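You operate a simulated robot arm through the tools that you are given. There is no shell and no other tool. Be economical: measure what you need, move in short steps, check, and stop when the job is done.

You are at the controls of a simulated robot arm. One attempt, no reset.

JOB
Fill the jug with 2 litres of pure plum juice at pump two.
Fine: in this order: press the drink key, flush the line into the bucket, put the nozzle in the jug, type the litres, fill, hang the nozzle back on its hook.

The check looks at the end state, three seconds after you hand in, the way a careful person would. Anything else that was tipped, shoved, dropped, spilled or broken makes it a failure.

ROBOT AND FRAMES
A 7-joint arm with a two-finger parallel gripper on a trunk, on a base that drives. Base frame: it is fixed to the floor where the robot stands at the start and does not move with it; the origin is under the middle of the robot, x ahead of it, y to its left, z up. Lengths are in m, angles in degrees, forces in N, time in s.
Its first joint turns from -166.0 to 166.0 degrees. Places, roughly: pump [1.4, 0, 0.7]. Payload 3.43 kg.
Tool frame: the origin (TCP) lies between the finger pads and is the grasp point; the fingertips stand 0.034 m ahead of it; z points along the fingers, y is the line along which they close. Largest opening 0.128 m; finger width 0.024, thickness 0.012; the body of the gripper, 0.048 by 0.13 m, starts 0.096 m behind the TCP.
Orientation is that of the tool frame in the base frame, as a unit quaternion [w, x, y, z]. With the fingers straight down and closing along the base's y, the tool's x points along the base's -x, its y along +y and its z along -z.

CONTROLS
- The arm moves only by the tool move_arm. Its argument "motion" is one flat list of numbers, 7 for each row, row after row: the shift along the base's x, y, z in units of 30 mm (1.0 is 30 mm), then the turn, a rotation vector about the base's x, y, z in units of 5 degrees (1.0 is 5 degrees), then the gripper command, from -1 (fully open) to 1 (shut), values between in proportion. In form: [x, y, z, rx, ry, rz, claw, x, y, z, rx, ry, rz, claw, ...]. A call has 1 to 8 rows; each row shifts and turns the commanded pose from where the row before left it. A call with a number of a shift or a turn outside -1 to 1 is refused whole. A row lasts 0.2 s, in which the tool goes at most 0.05 m and 8.6 degrees; a call with a longer step from one row to the next is refused whole, and so is a gripper value outside its range. Where a pose cannot be reached the arm comes as near as it can. A force on the tool above 90 N (or 10 N above the force at the start of the call, whichever is more), or a blocked arm, ends the call early, and 0.2 s more pass. The fingers move at their own pace (about 0.153 m/s each) and stop on an object; they squeeze with about 29 N. The grip force told is the motor's: it shows also when the fingers shut on nothing. Time passes only in rows, and 0.2 s behind the last, so rows that do not move let the fingers close. It gives the time, the measured TCP pose, the force on the tool (base axes), the opening and the grip force at its end, in the units of the frame above (readings bear some noise), with the torque about the TCP (base axes, N m) and any sound that the robot's microphone picked up, and new pictures: "show" is both (left out), scene, wrist or none.
- Cameras (640 x 400 px; columns grow to the right, rows downward): "scene" is now at [0.1975, 0.1985, 1.3846]; the picture's right is [-0.33, -0.94, 0.00], its down [-0.40, 0.13, -0.91] and it looks along [0.86, -0.30, -0.42] (base axes); focal length 272 px, centre (320, 200). "wrist" rides on the gripper at [0.076, -0.011, -0.16] in the tool frame; the picture's right is [0.15, 0.99, 0.00], its down [-0.88, 0.13, -0.46] and it looks along [-0.45, 0.07, 0.89] (tool axes); focal length 234 px, centre (320, 200). There is no depth. A picture from a camera that has moved, and an enlarged one, comes with that camera's place and axes in the base frame and with its lens.
- roll_base(legs): drives the robot by 1 to 6 legs, each [ahead, turn to the left] in m and degrees, along the robot's own axes; the way and the turn of a leg run together, so that a leg with both is an arc; at most 1.5 m and 180 degrees a leg. The arm and the cameras ride along, it lands a little off, and it stops where it bumps. It gives what a move gives, and a new picture of the scene camera.
- aim_head(pan, tilt): turns the head with the scene camera to pan (to the left, within 120 degrees either way) and tilt (down, from -29 to 69), counted from straight ahead of the robot. It gives what a move gives, and a new picture of the scene camera.
- enlarge(camera, box): a new picture of the part [left, top, right, bottom] of that camera's present view, enlarged. It takes no simulated time.
- job_done(): hands the job in; it is judged then, once.

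Work in short steps. Places have to be worked out from the pictures, the camera data and where the tool is seen: move nearer, look again, correct. Check each grasp and each placing, and mend what went wrong. You have 120 turns and 260 pictures in all, those below and enlarged ones among them. Open the gripper and draw the arm clear of the work before you hand the job in, unless the task says otherwise; then end with one line.

The tools are called after "Emit:" as a command line: name --argument value ..., lists and objects as JSON in quotes. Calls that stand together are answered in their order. move_arm: Moves the arm, as the interface text tells. Its arguments: {"type":"object","properties":{"motion":{"type":"array","items":{"type":"number"}},"show":{"type":"string","enum":["both","scene","wrist","none"]}},"required":["motion"]} The other tools are called the same way: roll_base (legs) drives the base; aim_head (pan, tilt) turns the head that bears the scene camera; enlarge (camera, box) takes an enlarged picture of a part of a camera's view; job_done () hands the job in.

At the start:

```text
time: 0.0
ee_pos: [0.6081, 0.1246, 0.9986]
tool_rot: [-0.002, 0.0, 1.0, -0.001]
ft_force: [0.1, -1.1, -0.7]
moment: [0.0, 0.0, -0.01]
gripper_width: 0.1281
grip_force: 0.1
robot x, y, heading: [-0.0, -0.0066, 0.2]
head pan, tilt: [-19.1, 24.1]
```

scene: 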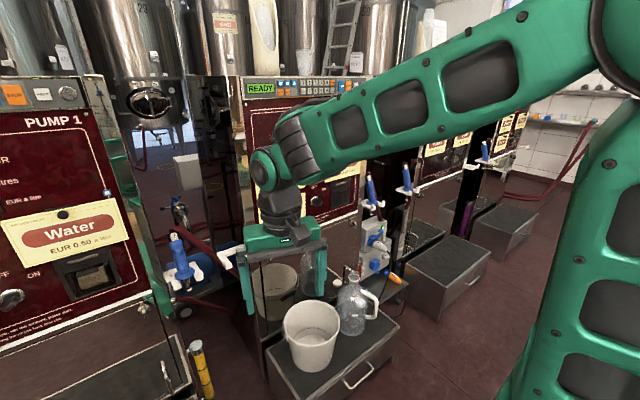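
wrist: 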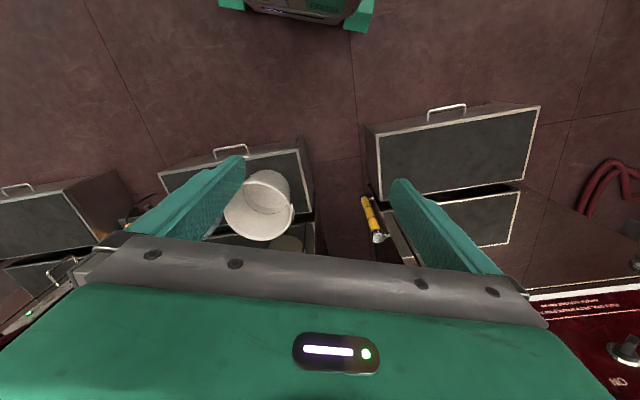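

The scene shows several pumps; the arm blocks pump two's panel. I enlarge the parts that can be seen first.

Emit:
enlarge --camera "scene" --box '[220, 60, 420, 220]'

Emit:
enlarge --camera "scene" --box '[240, 200, 440, 400]'

```text
2.50 times, centred on (320, 140) of scene
camera zoom: at [0.1975, 0.1985, 1.3846], right [-0.33, -0.94, 0.0], down [-0.4, 0.13, -0.91], along [0.86, -0.3, -0.42], focal length 679 px, centre (320, 350)
```

zoom: 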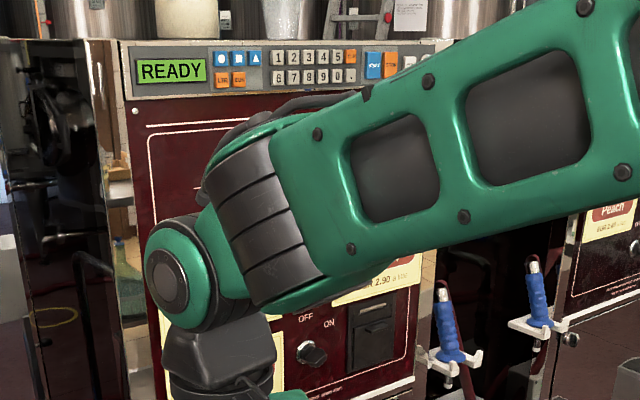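

```text
2.00 times, centred on (340, 300) of scene
camera zoom: at [0.1975, 0.1985, 1.3846], right [-0.33, -0.94, 0.0], down [-0.4, 0.13, -0.91], along [0.86, -0.3, -0.42], focal length 543 px, centre (280, 0)
```

zoom: 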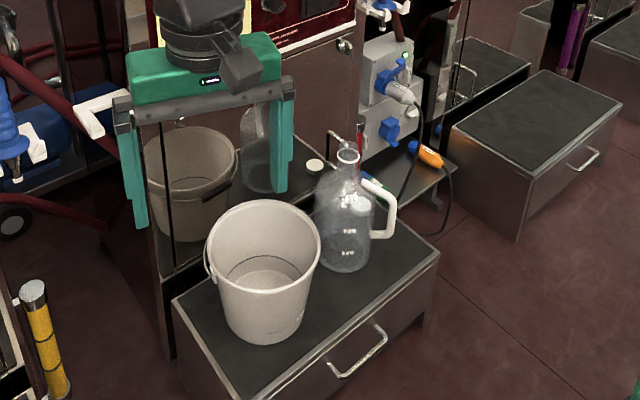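

Pump 2's panel is hidden by the arm. I swing the tool back and to the right.

Emit:
move_arm --motion '[-0.8, -1, 0, 0, 0, 0, -1, -0.8, -1, 0, 0, 0, 0, -1, -0.8, -1, 0, 0, 0, 0, -1, -0.8, -1, 0, 0, 0, 0, -1, -0.8, -1, 0, 0, 0, 0, -1, -0.8, -1, 0, 0, 0, 0, -1, -0.8, -1, 0, 0, 0, 0, -1, -0.8, -1, 0, 0, 0, 0, -1]' --show "none"

Emit:
move_arm --motion '[0, -1, 0, 0, 0, 0, -1, 0, -1, 0, 0, 0, 0, -1, 0, -1, 0, 0, 0, 0, -1, 0, -1, 0, 0, 0, 0, -1, 0, -1, 0, 0, 0, 0, -1, 0, -1, 0, 0, 0, 0, -1, 0, -1, 0, 0, 0, 0, -1, 0, -1, 0, 0, 0, 0, -1]' --show "scene"

```text
time: 1.8
ee_pos: [0.403, -0.1145, 1.0077]
tool_rot: [0.005, -0.001, 1.0, 0.001]
ft_force: [0.3, -0.9, 0.0]
moment: [0.12, -0.05, 0.01]
gripper_width: 0.1282
grip_force: 0.1
robot x, y, heading: [0.0015, -0.0069, 0.1]
head pan, tilt: [-19.1, 24.1]
```

```text
time: 3.6
ee_pos: [0.4031, -0.357, 1.0086]
tool_rot: [0.006, -0.001, 1.0, 0.0]
ft_force: [0.4, 0.0, 0.8]
moment: [-0.01, -0.03, -0.02]
gripper_width: 0.1276
grip_force: 0.0
robot x, y, heading: [0.004, -0.0065, 0.2]
head pan, tilt: [-19.1, 24.1]
camera scene: at [0.1972, 0.1986, 1.3846], right [-0.33, -0.94, 0.0], down [-0.4, 0.13, -0.91], along [0.86, -0.3, -0.42], focal length 272 px, centre (320, 200)
```

scene: 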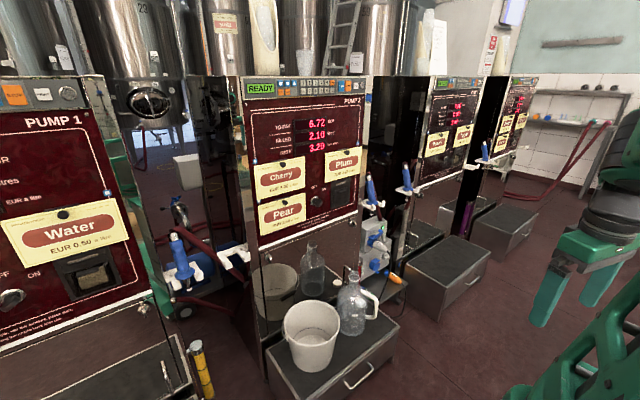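

Now pump 2 is clear. I enlarge its panel, keypad, nozzles and side.

Emit:
enlarge --camera "scene" --box '[240, 70, 370, 150]'

Emit:
enlarge --camera "scene" --box '[240, 140, 370, 240]'

Emit:
enlarge --camera "scene" --box '[340, 140, 450, 310]'

Emit:
enlarge --camera "scene" --box '[130, 180, 270, 340]'

Emit:
enlarge --camera "scene" --box '[240, 70, 300, 105]'

Emit:
enlarge --camera "scene" --box '[305, 70, 365, 105]'

```text
4.92 times, centred on (305, 110) of scene
camera zoom: at [0.1972, 0.1986, 1.3846], right [-0.33, -0.94, 0.0], down [-0.4, 0.13, -0.91], along [0.86, -0.3, -0.42], focal length 1338 px, centre (394, 643)
```

zoom: 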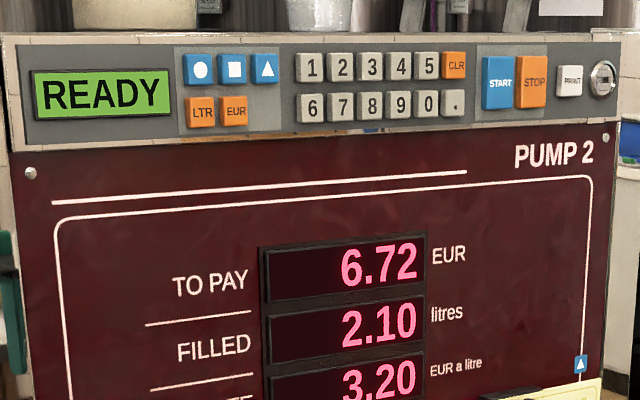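

```text
4.00 times, centred on (305, 190) of scene
camera zoom: at [0.1972, 0.1986, 1.3846], right [-0.33, -0.94, 0.0], down [-0.4, 0.13, -0.91], along [0.86, -0.3, -0.42], focal length 1087 px, centre (380, 240)
```

zoom: 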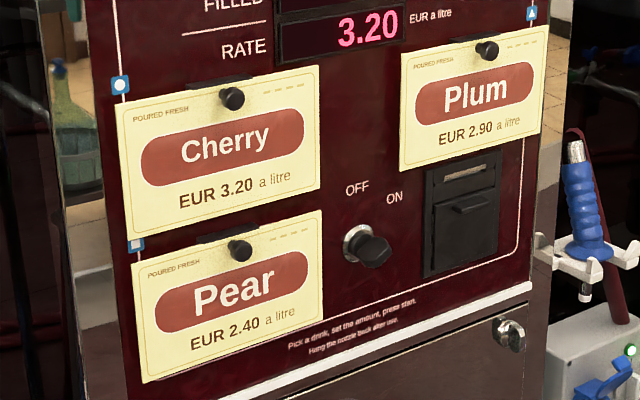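

```text
2.35 times, centred on (395, 225) of scene
camera zoom: at [0.1972, 0.1986, 1.3846], right [-0.33, -0.94, 0.0], down [-0.4, 0.13, -0.91], along [0.86, -0.3, -0.42], focal length 639 px, centre (144, 141)
```

zoom: 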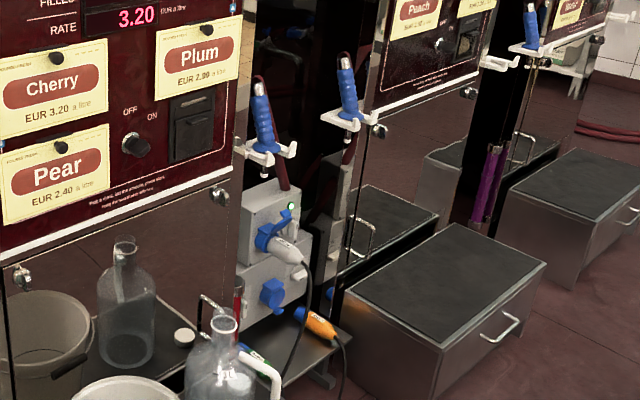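

```text
2.50 times, centred on (200, 260) of scene
camera zoom: at [0.1972, 0.1986, 1.3846], right [-0.33, -0.94, 0.0], down [-0.4, 0.13, -0.91], along [0.86, -0.3, -0.42], focal length 679 px, centre (620, 50)
```

zoom: 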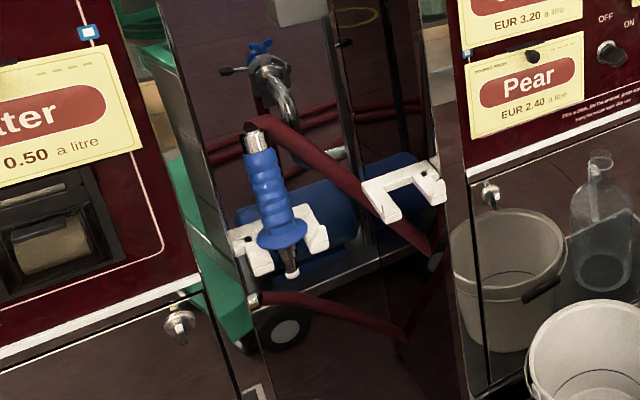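

```text
10.67 times, centred on (270, 88) of scene
camera zoom: at [0.1972, 0.1986, 1.3846], right [-0.33, -0.94, 0.0], down [-0.4, 0.13, -0.91], along [0.86, -0.3, -0.42], focal length 2898 px, centre (853, 1400)
```

zoom: 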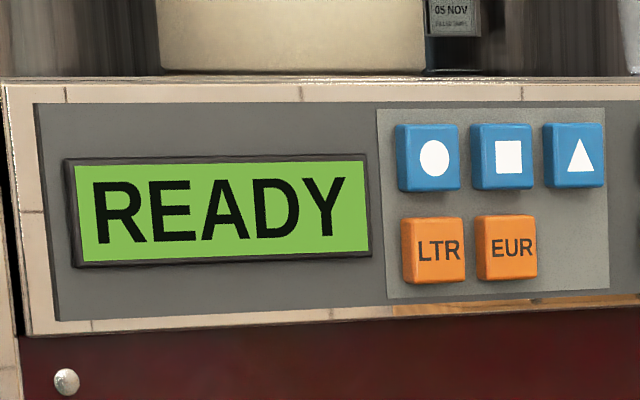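

```text
10.67 times, centred on (335, 88) of scene
camera zoom: at [0.1972, 0.1986, 1.3846], right [-0.33, -0.94, 0.0], down [-0.4, 0.13, -0.91], along [0.86, -0.3, -0.42], focal length 2898 px, centre (160, 1400)
```

zoom: 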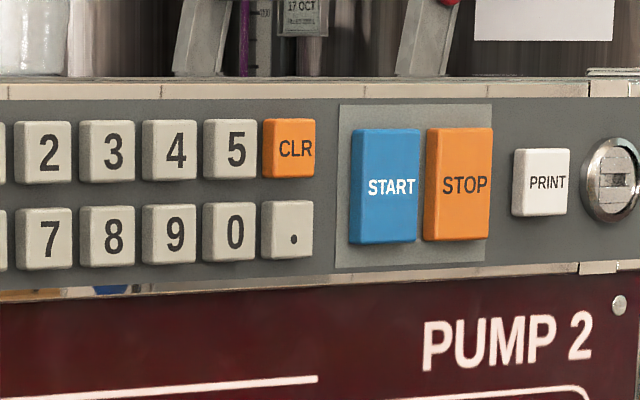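

Plum is marked with the triangle, so the triangle key is the drink key; pump 2's last drink was at 3.20 (cherry). I drive a bit ahead for a closer view and parallax.

Emit:
roll_base --legs '[[0.25, 0]]'

Emit:
aim_head --pan -25 --tilt 50

```text
time: 5.5
ee_pos: [0.6583, -0.3519, 1.009]
tool_rot: [0.006, -0.004, 1.0, 0.0]
ft_force: [0.1, -0.3, 0.2]
moment: [0.02, 0.07, -0.01]
gripper_width: 0.1282
grip_force: 0.1
robot x, y, heading: [0.2523, -0.006, 0.2]
head pan, tilt: [-19.1, 24.1]
camera scene: at [0.4492, 0.2004, 1.3846], right [-0.32, -0.95, 0.0], down [-0.4, 0.13, -0.91], along [0.86, -0.29, -0.42], focal length 272 px, centre (320, 200)
```

scene: 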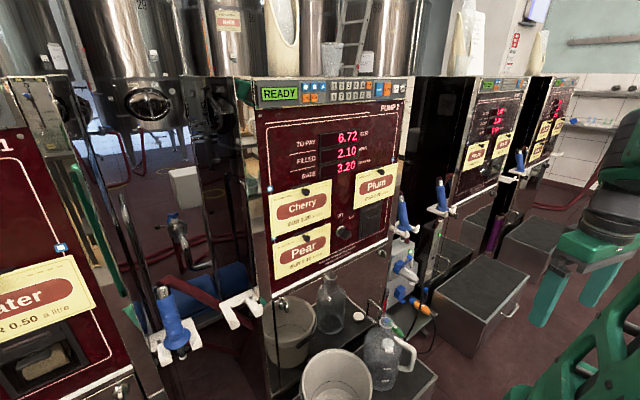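

```text
time: 6.3
ee_pos: [0.6465, -0.3521, 1.0146]
tool_rot: [0.012, -0.004, 1.0, 0.0]
ft_force: [-0.2, -0.8, -0.1]
moment: [-0.01, 0.01, 0.01]
gripper_width: 0.1278
grip_force: 0.1
robot x, y, heading: [0.2524, -0.0095, 0.1]
head pan, tilt: [-25.0, 50.0]
camera scene: at [0.4312, 0.198, 1.346], right [-0.42, -0.91, 0.01], down [-0.7, 0.32, -0.63], along [0.57, -0.27, -0.77], focal length 272 px, centre (320, 200)
```

scene: 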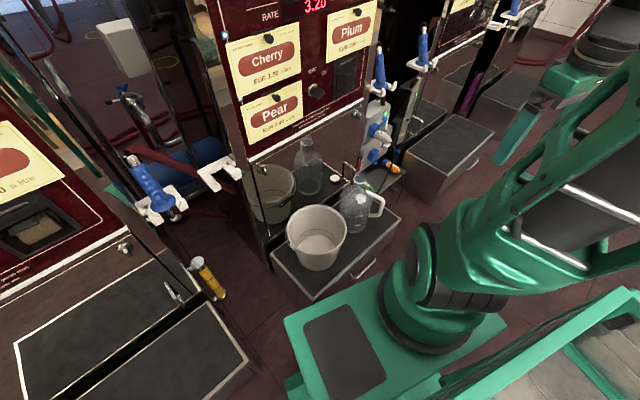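

The base front and the box with the jug are close. I enlarge this view to judge clearances and trace the hoses.

Emit:
enlarge --camera "scene" --box '[240, 150, 440, 310]'

Emit:
enlarge --camera "scene" --box '[340, 20, 460, 200]'

Emit:
enlarge --camera "scene" --box '[80, 60, 280, 240]'

```text
2.50 times, centred on (340, 230) of scene
camera zoom: at [0.4312, 0.198, 1.346], right [-0.42, -0.91, 0.01], down [-0.7, 0.32, -0.63], along [0.57, -0.27, -0.77], focal length 679 px, centre (270, 125)
```

zoom: 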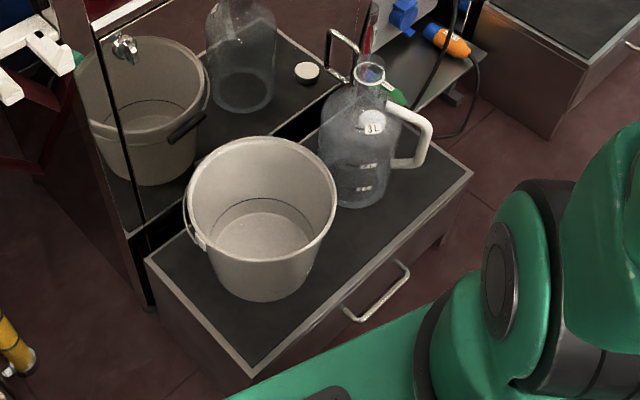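

```text
2.22 times, centred on (400, 110) of scene
camera zoom: at [0.4312, 0.198, 1.346], right [-0.42, -0.91, 0.01], down [-0.7, 0.32, -0.63], along [0.57, -0.27, -0.77], focal length 604 px, centre (142, 400)
```

zoom: 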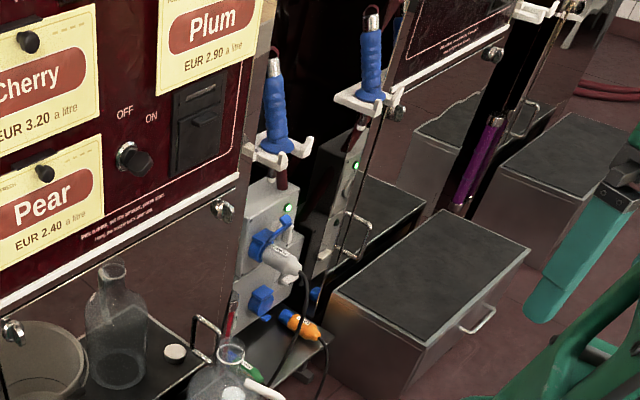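

```text
2.22 times, centred on (180, 150) of scene
camera zoom: at [0.4312, 0.198, 1.346], right [-0.42, -0.91, 0.01], down [-0.7, 0.32, -0.63], along [0.57, -0.27, -0.77], focal length 604 px, centre (631, 311)
```

zoom: 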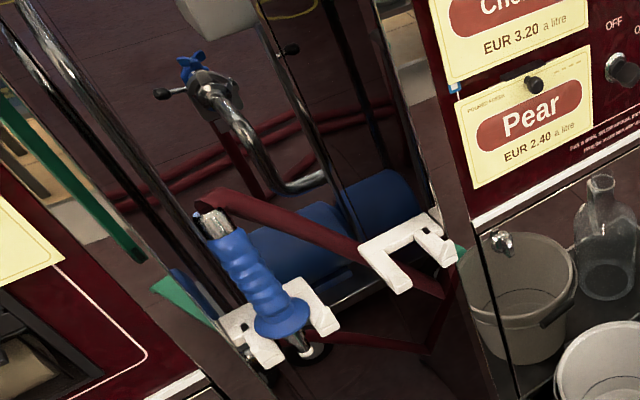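

I need to know which nozzle's hose belongs to pump 2. I look at the gaps on both sides with the head turned.

Emit:
aim_head --pan 10 --tilt 40

Emit:
enlarge --camera "scene" --box '[260, 60, 480, 300]'

Emit:
aim_head --pan -45 --tilt 40

Emit:
enlarge --camera "scene" --box '[200, 40, 360, 220]'

```text
time: 7.4
ee_pos: [0.6457, -0.352, 1.0146]
tool_rot: [0.012, -0.005, 1.0, 0.001]
ft_force: [-0.6, 0.4, -0.7]
moment: [-0.03, -0.01, 0.01]
gripper_width: 0.128
grip_force: 0.0
robot x, y, heading: [0.2527, -0.0084, 0.5]
head pan, tilt: [10.0, 40.0]
camera scene: at [0.4449, 0.2453, 1.3599], right [0.18, -0.98, 0.0], down [-0.64, -0.12, -0.76], along [0.74, 0.14, -0.65], focal length 272 px, centre (320, 200)
```

scene: 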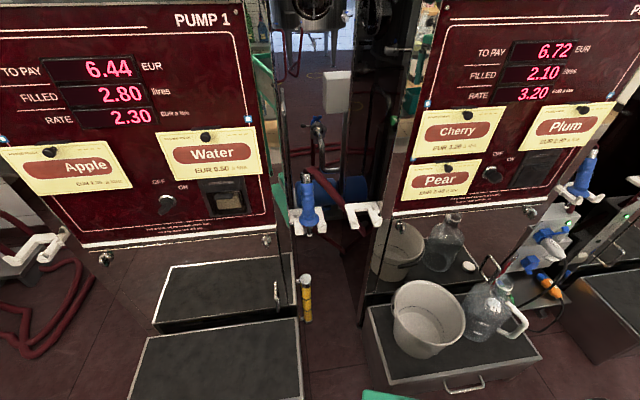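

```text
1.67 times, centred on (370, 180) of scene
camera zoom: at [0.4449, 0.2453, 1.3599], right [0.18, -0.98, 0.0], down [-0.64, -0.12, -0.76], along [0.74, 0.14, -0.65], focal length 453 px, centre (237, 233)
```

zoom: 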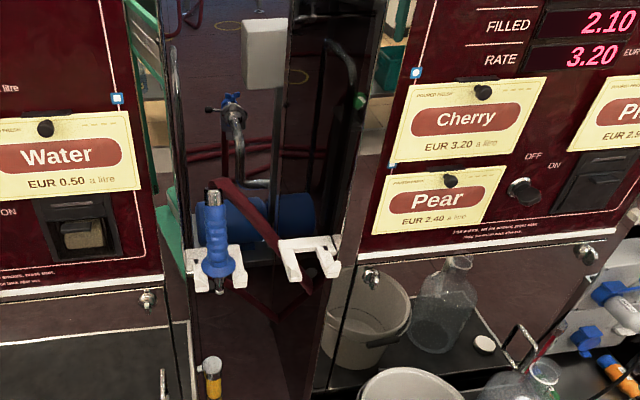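

```text
time: 8.6
ee_pos: [0.6463, -0.3527, 1.0144]
tool_rot: [0.013, -0.004, 1.0, 0.0]
ft_force: [0.1, -0.2, 1.1]
moment: [-0.01, -0.02, 0.0]
gripper_width: 0.128
grip_force: 0.1
robot x, y, heading: [0.2562, -0.0042, 0.8]
head pan, tilt: [-45.0, 40.0]
camera scene: at [0.4219, 0.1704, 1.3602], right [-0.7, -0.71, 0.01], down [-0.47, 0.45, -0.76], along [0.54, -0.54, -0.65], focal length 272 px, centre (320, 200)
```

scene: 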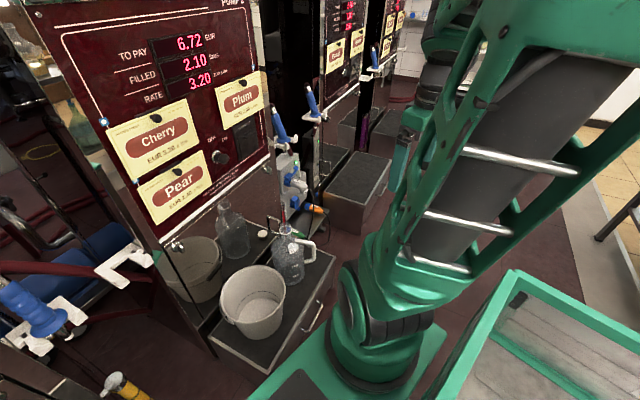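

```text
2.22 times, centred on (280, 130) of scene
camera zoom: at [0.4219, 0.1704, 1.3602], right [-0.7, -0.71, 0.01], down [-0.47, 0.45, -0.76], along [0.54, -0.54, -0.65], focal length 604 px, centre (409, 356)
```

zoom: 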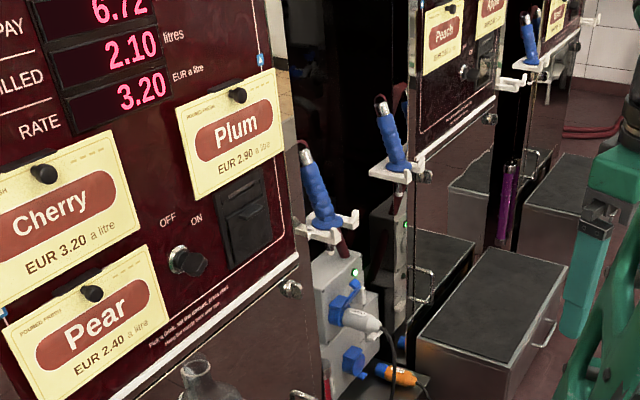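

The hose of the nozzle between pumps 1 and 2 is unclear; I look at it at high zoom, and also at the far left of pump 1.

Emit:
aim_head --pan 15 --tilt 45

Emit:
enlarge --camera "scene" --box '[290, 90, 410, 190]'

Emit:
enlarge --camera "scene" --box '[290, 180, 410, 320]'

Emit:
enlarge --camera "scene" --box '[510, 100, 640, 260]'

```text
time: 9.9
ee_pos: [0.6457, -0.3529, 1.0146]
tool_rot: [0.013, -0.005, 1.0, 0.0]
ft_force: [-0.2, 0.1, 0.5]
moment: [-0.04, 0.01, -0.01]
gripper_width: 0.128
grip_force: 0.1
robot x, y, heading: [0.254, -0.003, 0.5]
head pan, tilt: [15.0, 45.0]
camera scene: at [0.4396, 0.2516, 1.3527], right [0.27, -0.96, 0.0], down [-0.69, -0.19, -0.7], along [0.67, 0.19, -0.72], focal length 272 px, centre (320, 200)
```

scene: 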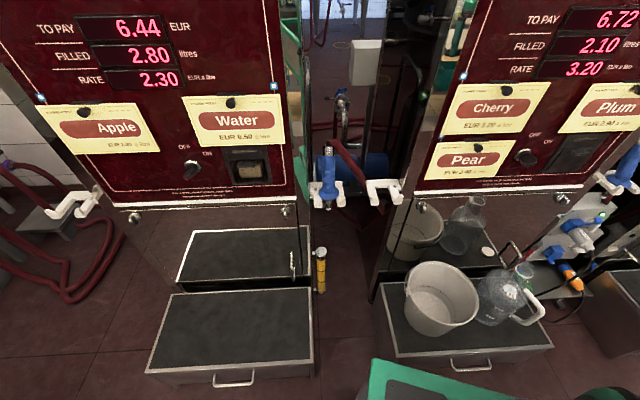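

```text
4.00 times, centred on (350, 140) of scene
camera zoom: at [0.4396, 0.2516, 1.3527], right [0.27, -0.96, 0.0], down [-0.69, -0.19, -0.7], along [0.67, 0.19, -0.72], focal length 1087 px, centre (200, 440)
```

zoom: 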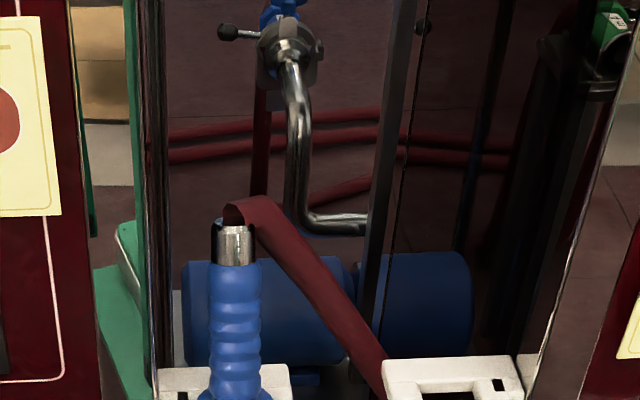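

```text
2.86 times, centred on (350, 250) of scene
camera zoom: at [0.4396, 0.2516, 1.3527], right [0.27, -0.96, 0.0], down [-0.69, -0.19, -0.7], along [0.67, 0.19, -0.72], focal length 776 px, centre (234, 57)
```

zoom: 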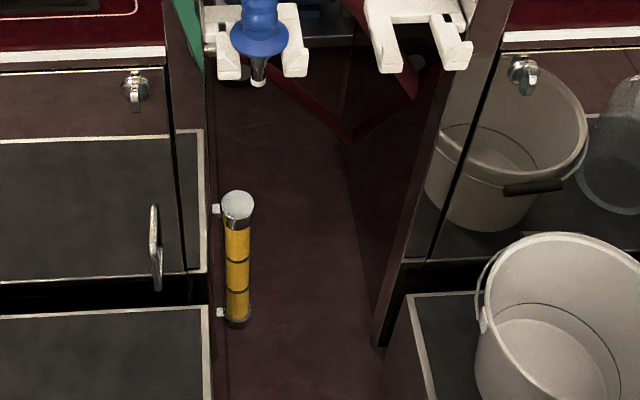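

```text
2.50 times, centred on (575, 180) of scene
camera zoom: at [0.4396, 0.2516, 1.3527], right [0.27, -0.96, 0.0], down [-0.69, -0.19, -0.7], along [0.67, 0.19, -0.72], focal length 679 px, centre (-318, 250)
```

zoom: 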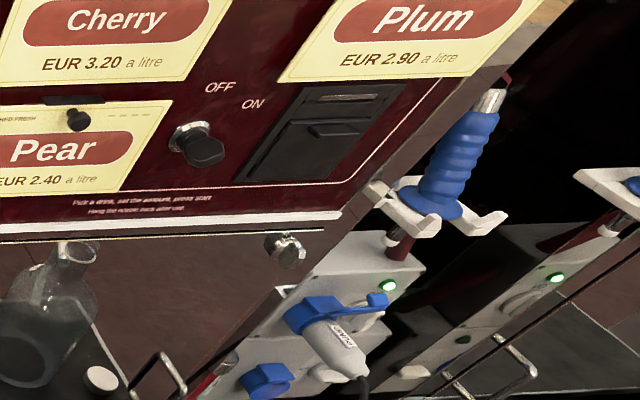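

The hose path needs another viewpoint. I carry the gripper over to the left, in front of the gap between pumps 1 and 2, to use the wrist camera.

Emit:
move_arm --motion '[0, 1, 0.5, 0, 0, 0, -1, 0, 1, 0.5, 0, 0, 0, -1, 0, 1, 0.5, 0, 0, 0, -1, 0, 1, 0.5, 0, 0, 0, -1, 0, 1, 0.5, 0, 0, 0, -1, 0, 1, 0.5, 0, 0, 0, -1, 0, 1, 0, 0, 0, 0, -1, 0, 1, 0, 0, 0, 0, -1]' --show "none"

Emit:
move_arm --motion '[0, 1, 0, 0, 0, 0, -1, 0, 1, 0, 0, 0, 0, -1, 0, 1, 0, 0, 0, 0, -1, 0, 1, 0, 0, 0, 0, -1, 0, 1, 0, 0, 0, 0, -1, 0, 1, 0, 0, 0, 0, -1, 0, 1, 0, 0, 0, 0, -1, 0, 1, 0, 0, 0, 0, -1]' --show "none"

Emit:
move_arm --motion '[0, 1, 0, 0, -1, 0, -1, 0, 1, 0, 0, -1, 0, -1, 0, 1, 0, 0, -1, 0, -1, 0, 1, 0, 0, -1, 0, -1, 0, 1, 0, 0, -1, 0, -1, 0, 1, 0, 0, -1, 0, -1, 0, 1, 0, 0, 0, 0, -1, 0, 1, 0, 0, 0, 0, -1]'

```text
time: 11.7
ee_pos: [0.6414, -0.1116, 1.1045]
tool_rot: [0.012, -0.005, 1.0, 0.001]
ft_force: [-0.5, 0.0, 0.3]
moment: [0.0, 0.0, 0.02]
gripper_width: 0.128
grip_force: 0.0
robot x, y, heading: [0.2542, -0.0023, 0.2]
head pan, tilt: [15.0, 45.0]
```

```text
time: 13.5
ee_pos: [0.6461, 0.1294, 1.1027]
tool_rot: [0.012, -0.004, 1.0, 0.0]
ft_force: [-0.8, 0.3, 0.1]
moment: [0.02, -0.03, 0.0]
gripper_width: 0.1282
grip_force: 0.1
robot x, y, heading: [0.2507, -0.0068, 0.4]
head pan, tilt: [15.0, 45.0]
```

```text
time: 15.3
ee_pos: [0.6463, 0.3635, 1.1011]
tool_rot: [0.27, -0.001, 0.963, -0.003]
ft_force: [-0.3, 0.0, 0.2]
moment: [0.03, 0.0, 0.0]
gripper_width: 0.128
grip_force: 0.1
robot x, y, heading: [0.2585, -0.0087, 0.5]
head pan, tilt: [15.0, 45.0]
camera scene: at [0.3368, 0.3105, 1.3596], right [0.96, 0.29, -0.01], down [0.18, -0.63, -0.75], along [-0.23, 0.72, -0.66], focal length 272 px, centre (320, 200)
camera wrist: at [0.4994, 0.3532, 1.1985], right [-0.13, 0.99, -0.08], down [0.52, 0.14, 0.84], along [0.85, 0.06, -0.53], focal length 234 px, centre (320, 200)
```

scene: 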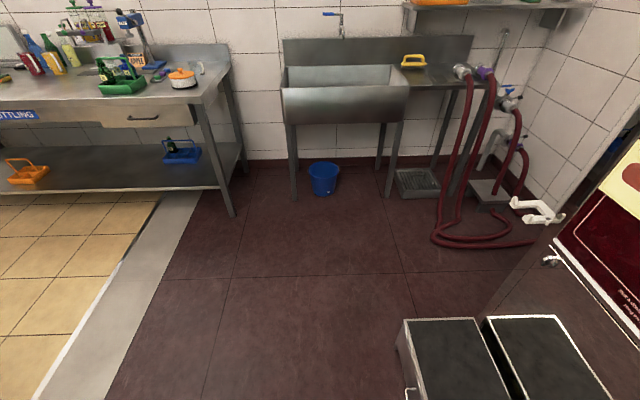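
wrist: 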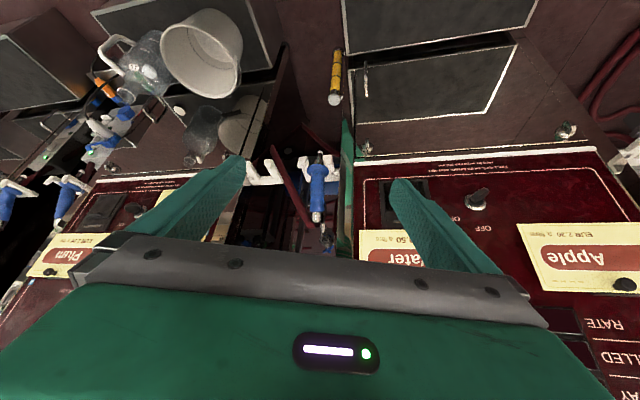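

The wrist camera sees the gap (upside down). I enlarge it.

Emit:
enlarge --camera "wrist" --box '[220, 60, 360, 260]'

Emit:
enlarge --camera "wrist" --box '[0, 60, 200, 240]'

```text
2.00 times, centred on (290, 160) of wrist
camera zoom: at [0.4994, 0.3532, 1.1985], right [-0.13, 0.99, -0.08], down [0.52, 0.14, 0.84], along [0.85, 0.06, -0.53], focal length 468 px, centre (380, 280)
```

zoom: 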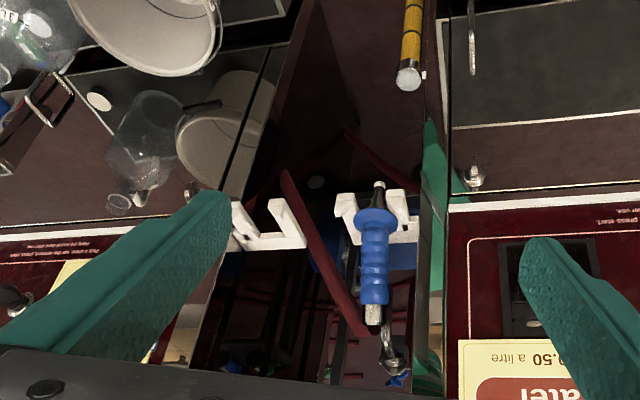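

```text
2.22 times, centred on (100, 150) of wrist
camera zoom: at [0.4994, 0.3532, 1.1985], right [-0.13, 0.99, -0.08], down [0.52, 0.14, 0.84], along [0.85, 0.06, -0.53], focal length 520 px, centre (809, 311)
```

zoom: 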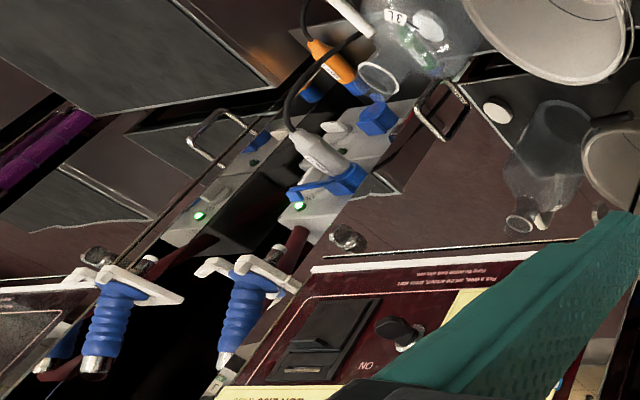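

Emit:
enlarge --camera "wrist" --box '[255, 105, 345, 240]'

Emit:
enlarge --camera "wrist" --box '[0, 140, 110, 240]'

```text
2.96 times, centred on (300, 172) of wrist
camera zoom: at [0.4994, 0.3532, 1.1985], right [-0.13, 0.99, -0.08], down [0.52, 0.14, 0.84], along [0.85, 0.06, -0.53], focal length 694 px, centre (379, 282)
```

zoom: 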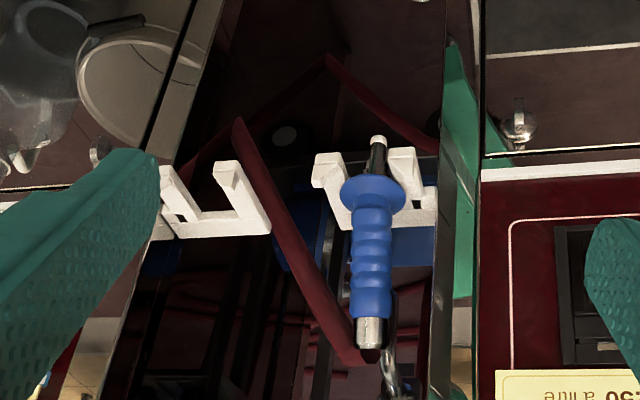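

```text
4.00 times, centred on (55, 190) of wrist
camera zoom: at [0.4994, 0.3532, 1.1985], right [-0.13, 0.99, -0.08], down [0.52, 0.14, 0.84], along [0.85, 0.06, -0.53], focal length 937 px, centre (1380, 240)
```

zoom: 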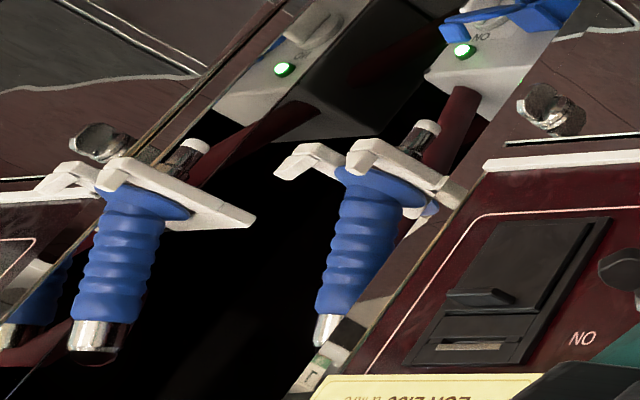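

Left gap is still ambiguous. I bring the wrist camera nearer to that gap and look more level.

Emit:
move_arm --motion '[0.5, -0.3, 0.5, 0, -1, 0, -1, 0.5, -0.3, 0.5, 0, -1, 0, -1, 0.5, -0.3, 0, 0, 0, 0, -1, 0.5, -0.3, 0, 0, 0, 0, -1]' --show "wrist"

Emit:
enlarge --camera "wrist" --box '[220, 60, 400, 240]'

```text
time: 16.3
ee_pos: [0.7066, 0.3299, 1.1318]
tool_rot: [0.352, -0.004, 0.936, -0.003]
ft_force: [-0.4, -0.6, 0.5]
moment: [-0.02, 0.01, 0.03]
gripper_width: 0.1281
grip_force: 0.0
robot x, y, heading: [0.2572, -0.0067, 0.4]
head pan, tilt: [15.0, 45.0]
camera wrist: at [0.5445, 0.3186, 1.2008], right [-0.12, 0.99, -0.11], down [0.36, 0.14, 0.92], along [0.93, 0.07, -0.37], focal length 234 px, centre (320, 200)
```

wrist: 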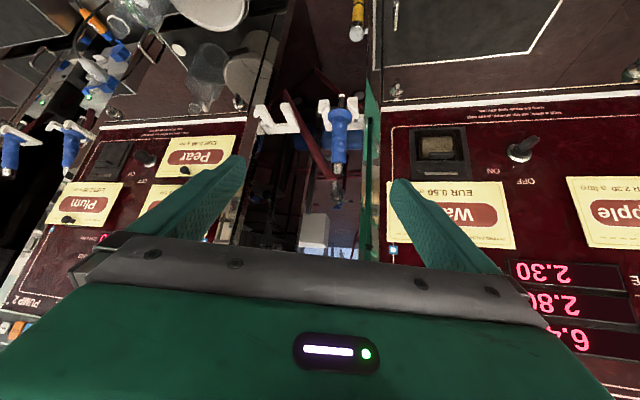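

```text
2.22 times, centred on (310, 150) of wrist
camera zoom: at [0.5445, 0.3186, 1.2008], right [-0.12, 0.99, -0.11], down [0.36, 0.14, 0.92], along [0.93, 0.07, -0.37], focal length 520 px, centre (342, 311)
```

zoom: 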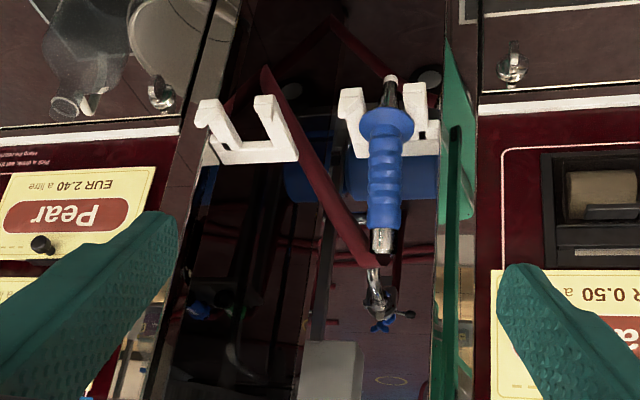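

The left nozzle's hose loops back to pump 1's own port, so it is pump 1's; pump 2's nozzle is the one at its right side. Now I move in front of pump 2's panel with the tool turned level to measure the keys.

Emit:
move_arm --motion '[-0.5, -1, 0.5, 0, -1, 0, 1, -0.5, -1, 0.5, 0, -1, 0, 1, -0.5, -1, 0.5, 0, -1, 0, 1, -0.5, -1, 0.5, 0, -1, 0, 1, 0, -1, 0.5, 0, -1, 0, 1, 0, -1, 0.5, 0, -1, 0, 1, 0, -1, 0, 0, -1, 0, 1, 0, -1, 0, 0, -1, 0, 1]' --show "none"

Emit:
move_arm --motion '[0, -1, 0, 0, -1, 0, 1, 0, -1, 0, 0, -0.8, 0, 1, 0, -1, 0, 0, 0, 0, 1, 0, -1, 0, 0, 0, 0, 1]'

```text
time: 17.1
ee_pos: [0.7384, 0.1488, 1.1719]
tool_rot: [0.43, 0.149, 0.889, -0.056]
ft_force: [-1.2, -1.1, -0.6]
moment: [-0.04, -0.04, -0.01]
gripper_width: 0.0
grip_force: 28.3
robot x, y, heading: [0.2565, -0.0065, 0.3]
head pan, tilt: [15.0, 45.0]
stopped in row 4: the arm was blocked; the commanded pose is now the measured one
```

```text
time: 18.1
ee_pos: [0.7356, 0.0512, 1.1664]
tool_rot: [0.495, 0.127, 0.858, -0.048]
ft_force: [-0.6, -0.3, 0.2]
moment: [0.0, 0.02, -0.01]
gripper_width: 0.0
grip_force: 28.3
robot x, y, heading: [0.2515, -0.0108, 0.5]
head pan, tilt: [15.0, 45.0]
camera scene: at [0.4414, 0.2601, 1.3506], right [0.27, -0.96, 0.0], down [-0.69, -0.19, -0.7], along [0.67, 0.18, -0.72], focal length 272 px, centre (320, 200)
camera wrist: at [0.5628, 0.0871, 1.1805], right [0.19, 0.98, -0.08], down [0.07, 0.07, 0.99], along [0.98, -0.19, -0.06], focal length 234 px, centre (320, 200)
```

scene: 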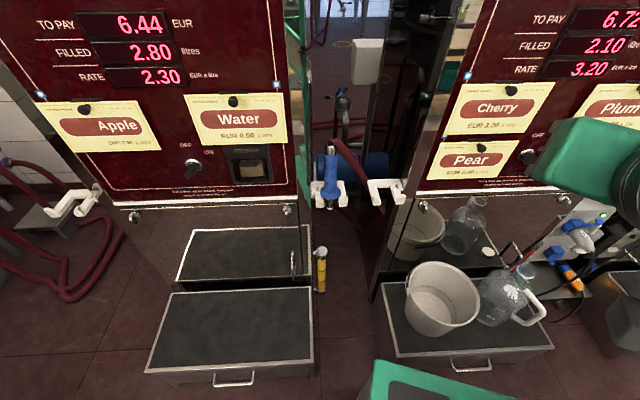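
wrist: 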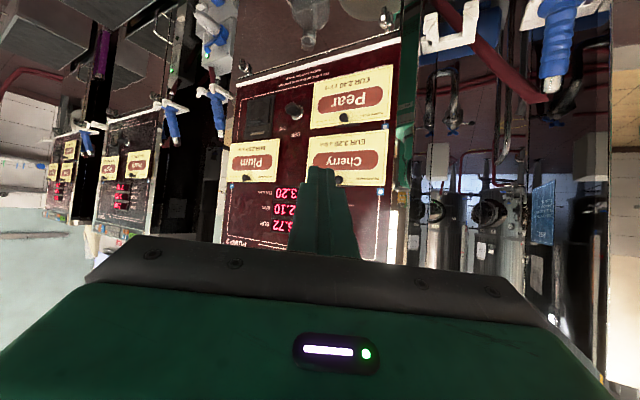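

The arm had been blocked (likely by the head), but it is free now. I level the tool and shift right a little.

Emit:
move_arm --motion '[0, -0.5, 0, -0.217, -0.99, 0.48, 1, 0, -0.5, 0, -0.217, -0.99, 0.48, 1, 0, -0.5, 0, -0.217, -0.99, 0.48, 1, 0, -0.5, 0, -0.217, -0.99, 0.48, 1, 0, -0.5, 0, -0.217, -0.99, 0.48, 1, 0, -0.5, 0, -0.217, -0.99, 0.48, 1]' --show "wrist"

Emit:
aim_head --pan -20 --tilt 25

```text
time: 18.9
ee_pos: [0.7719, 0.0442, 1.1224]
tool_rot: [0.452, 0.043, 0.891, -0.011]
ft_force: [0.9, 0.0, -0.5]
moment: [0.01, 0.03, 0.02]
gripper_width: 0.0001
grip_force: 29.3
out of reach, approached as far as the arm can: row 2, 3
robot x, y, heading: [0.2562, -0.0082, 0.3]
head pan, tilt: [15.0, 45.0]
stopped in row 3: the arm was blocked; the commanded pose is now the measured one
camera wrist: at [0.5982, 0.0482, 1.155], right [0.0, 1.0, -0.1], down [0.16, 0.1, 0.98], along [0.99, -0.02, -0.16], focal length 234 px, centre (320, 200)
```

wrist: 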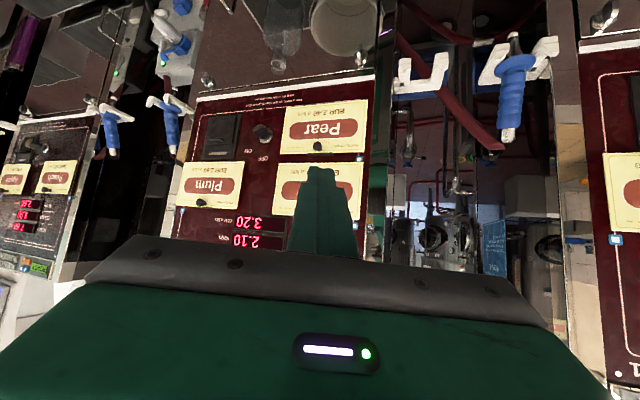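

```text
time: 19.9
ee_pos: [0.7734, 0.0436, 1.1221]
tool_rot: [0.452, 0.045, 0.891, -0.011]
ft_force: [0.2, 0.7, -0.6]
moment: [-0.03, 0.02, 0.04]
gripper_width: 0.0
grip_force: 29.3
robot x, y, heading: [0.2573, -0.0075, 0.5]
head pan, tilt: [-20.0, 25.0]
camera scene: at [0.4588, 0.1888, 1.3831], right [-0.33, -0.94, 0.0], down [-0.42, 0.15, -0.9], along [0.84, -0.3, -0.44], focal length 272 px, centre (320, 200)
```

scene: 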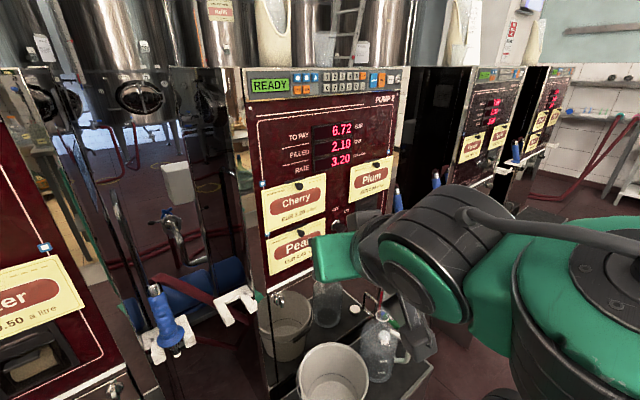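

Before choosing where to stand I triangulate the panel; I enlarge the wrist and scene views for accurate pixel readings.

Emit:
enlarge --camera "wrist" --box '[160, 60, 400, 260]'

Emit:
enlarge --camera "scene" --box '[230, 60, 420, 230]'

```text
2.00 times, centred on (280, 160) of wrist
camera zoom: at [0.5991, 0.0485, 1.1549], right [0.0, 1.0, -0.1], down [0.16, 0.1, 0.98], along [0.99, -0.02, -0.16], focal length 468 px, centre (400, 280)
```

zoom: 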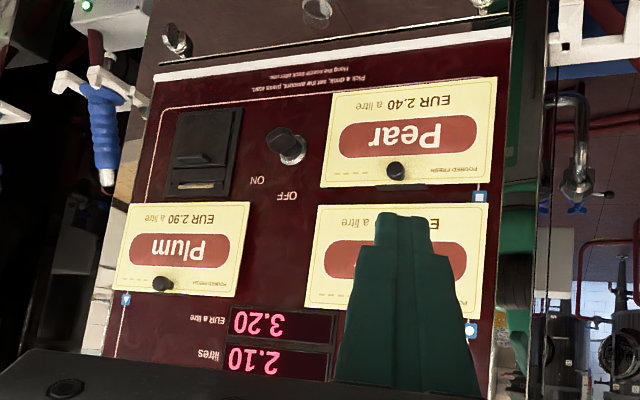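

```text
2.35 times, centred on (325, 145) of scene
camera zoom: at [0.4588, 0.1888, 1.3831], right [-0.33, -0.94, 0.0], down [-0.42, 0.15, -0.9], along [0.84, -0.3, -0.44], focal length 639 px, centre (308, 329)
```

zoom: 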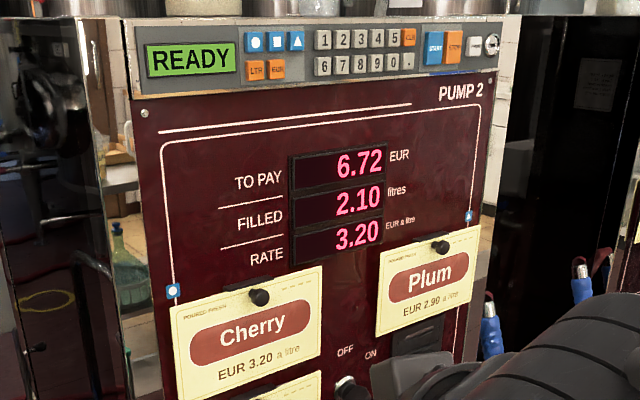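

Triangulation gives pump 2's face from about (1.09, 0.12) to (1.26, -0.36), yawed ~18°, with the box corner near my base. I back off and go round to stand square to the face.

Emit:
roll_base --legs '[[-0.4, 0], [0, -79]]'

```text
time: 26.2
ee_pos: [0.0229, -0.506, 1.1214]
tool_rot: [0.343, 0.595, 0.664, -0.296]
ft_force: [-0.3, 0.5, 0.2]
moment: [0.04, -0.01, 0.02]
gripper_width: 0.0
grip_force: 28.6
robot x, y, heading: [-0.1324, -0.0065, -77.3]
head pan, tilt: [-20.0, 25.0]
camera scene: at [0.1112, -0.166, 1.3815], right [-0.99, 0.13, 0.01], down [0.05, 0.44, -0.9], along [-0.12, -0.89, -0.44], focal length 272 px, centre (320, 200)
```

scene: 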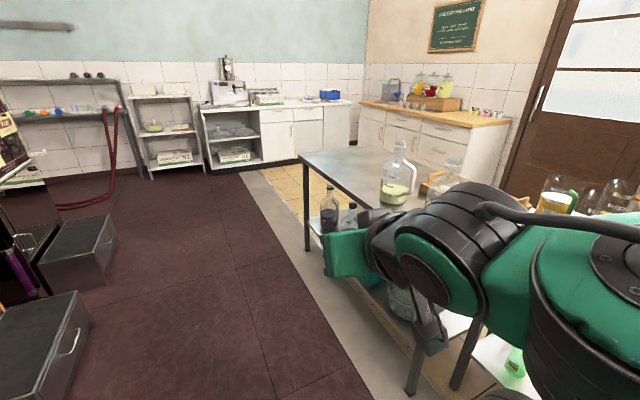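

A table stands to the right, so I cut the corner nearer the pump: aim to a point (0.14, -0.43), then turn to square up.

Emit:
roll_base --legs '[[0, 20], [0.5, 0], [0, 75]]'

Emit:
aim_head --pan -5 --tilt 45

```text
time: 27.0
ee_pos: [0.0272, -0.4927, 1.0951]
tool_rot: [0.295, 0.601, 0.699, -0.252]
ft_force: [0.3, -0.9, -0.3]
moment: [0.0, 0.02, 0.01]
gripper_width: 0.0
grip_force: 28.9
robot x, y, heading: [-0.1279, -0.0022, -77.0]
head pan, tilt: [-20.0, 25.0]
stopped in leg 1: the robot was blocked; the commanded pose is now the measured one
camera scene: at [0.1176, -0.169, 1.38], right [-0.99, 0.12, 0.01], down [0.04, 0.45, -0.89], along [-0.11, -0.89, -0.45], focal length 272 px, centre (320, 200)
```

scene: 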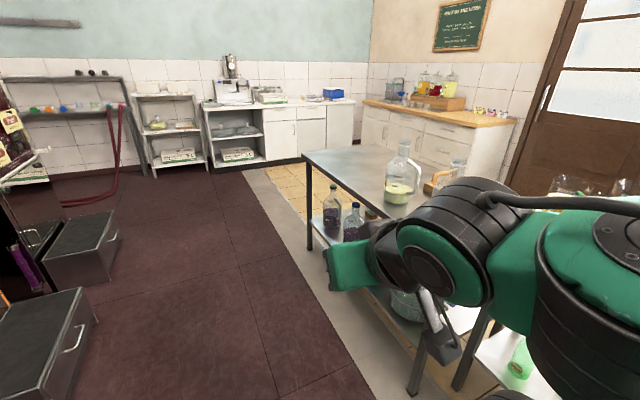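

```text
time: 27.8
ee_pos: [0.0267, -0.4935, 1.0945]
tool_rot: [0.295, 0.602, 0.697, -0.253]
ft_force: [0.5, -0.6, 0.7]
moment: [0.02, 0.01, -0.02]
gripper_width: 0.0001
grip_force: 29.6
robot x, y, heading: [-0.1308, -0.0089, -76.8]
head pan, tilt: [-5.0, 45.0]
camera scene: at [0.1394, -0.1575, 1.3497], right [-0.99, -0.14, 0.0], down [-0.11, 0.72, -0.69], along [0.1, -0.68, -0.73], focal length 272 px, centre (320, 200)
```

scene: 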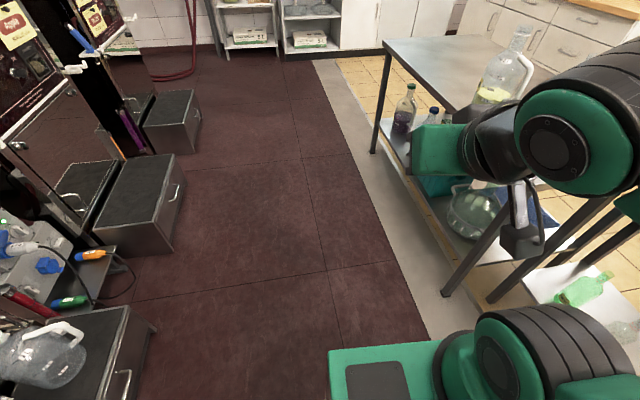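

The turn was blocked. I look at what is behind me.

Emit:
aim_head --pan -115 --tilt 50

Emit:
aim_head --pan 115 --tilt 50

```text
time: 29.7
ee_pos: [0.0277, -0.4935, 1.0952]
tool_rot: [0.295, 0.603, 0.697, -0.253]
ft_force: [-0.1, 0.6, 0.0]
moment: [0.02, -0.04, 0.0]
gripper_width: 0.0003
grip_force: 29.0
robot x, y, heading: [-0.1258, -0.0067, -76.7]
head pan, tilt: [-115.0, 50.0]
camera scene: at [0.0528, -0.0616, 1.346], right [0.2, 0.98, 0.03], down [0.75, -0.14, -0.65], along [-0.63, 0.15, -0.76], focal length 272 px, centre (320, 200)
```

scene: 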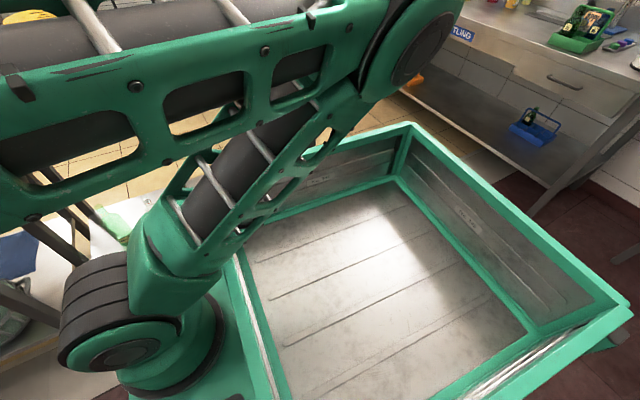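

```text
time: 33.0
ee_pos: [0.028, -0.4937, 1.0948]
tool_rot: [0.295, 0.602, 0.697, -0.254]
ft_force: [-0.2, 0.7, -0.5]
moment: [0.03, -0.02, 0.02]
gripper_width: 0.0
grip_force: 29.4
robot x, y, heading: [-0.1247, -0.0074, -76.8]
head pan, tilt: [115.0, 50.0]
camera scene: at [0.1894, -0.0301, 1.3459], right [0.62, -0.79, -0.03], down [-0.61, -0.45, -0.65], along [0.5, 0.42, -0.76], focal length 272 px, centre (320, 200)
```

scene: 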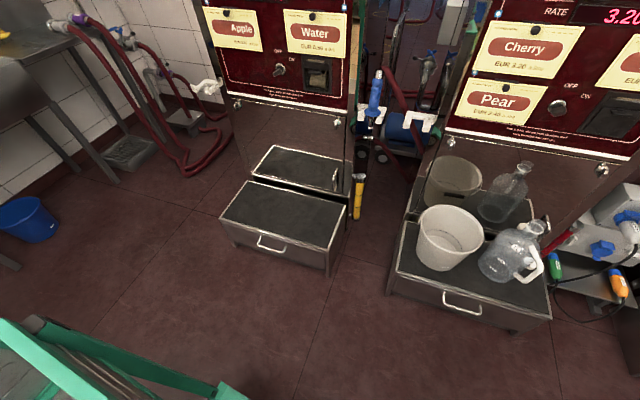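

The base is bigger than thought (long tray behind); its front-right is probably against the table. I back up along my heading a little, then turn left.

Emit:
roll_base --legs '[[-0.15, 0], [0, 25]]'

Emit:
aim_head --pan -30 --tilt 45

```text
time: 35.7
ee_pos: [0.1744, -0.2428, 1.0963]
tool_rot: [0.342, 0.447, 0.805, -0.188]
ft_force: [-0.3, -0.6, -0.4]
moment: [0.04, -0.04, 0.0]
gripper_width: 0.0
grip_force: 28.8
robot x, y, heading: [-0.1671, 0.1363, -53.1]
head pan, tilt: [115.0, 50.0]
camera scene: at [0.136, 0.2435, 1.3458], right [0.88, -0.47, -0.03], down [-0.37, -0.66, -0.65], along [0.29, 0.59, -0.76], focal length 272 px, centre (320, 200)
```

scene: 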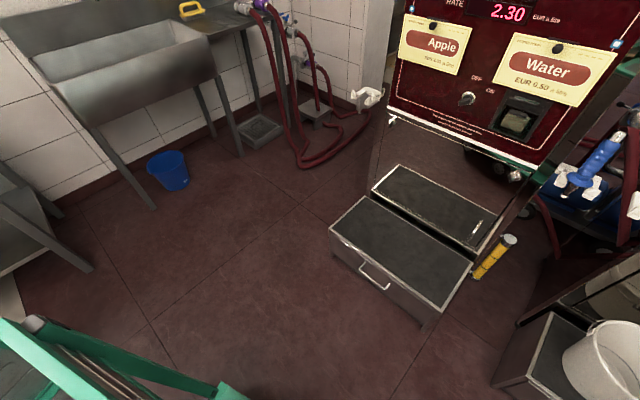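

```text
time: 38.0
ee_pos: [0.1734, -0.2367, 1.0897]
tool_rot: [0.328, 0.45, 0.81, -0.186]
ft_force: [-0.7, -0.2, -0.1]
moment: [-0.02, 0.0, 0.01]
gripper_width: 0.0001
grip_force: 29.3
robot x, y, heading: [-0.1655, 0.1398, -53.6]
head pan, tilt: [-30.0, 45.0]
camera scene: at [0.1121, 0.0963, 1.3489], right [-0.99, -0.12, 0.02], down [-0.1, 0.72, -0.69], along [0.07, -0.69, -0.73], focal length 272 px, centre (320, 200)
```

scene: 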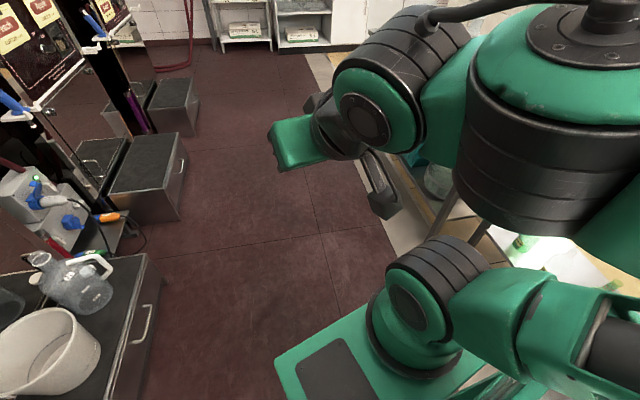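

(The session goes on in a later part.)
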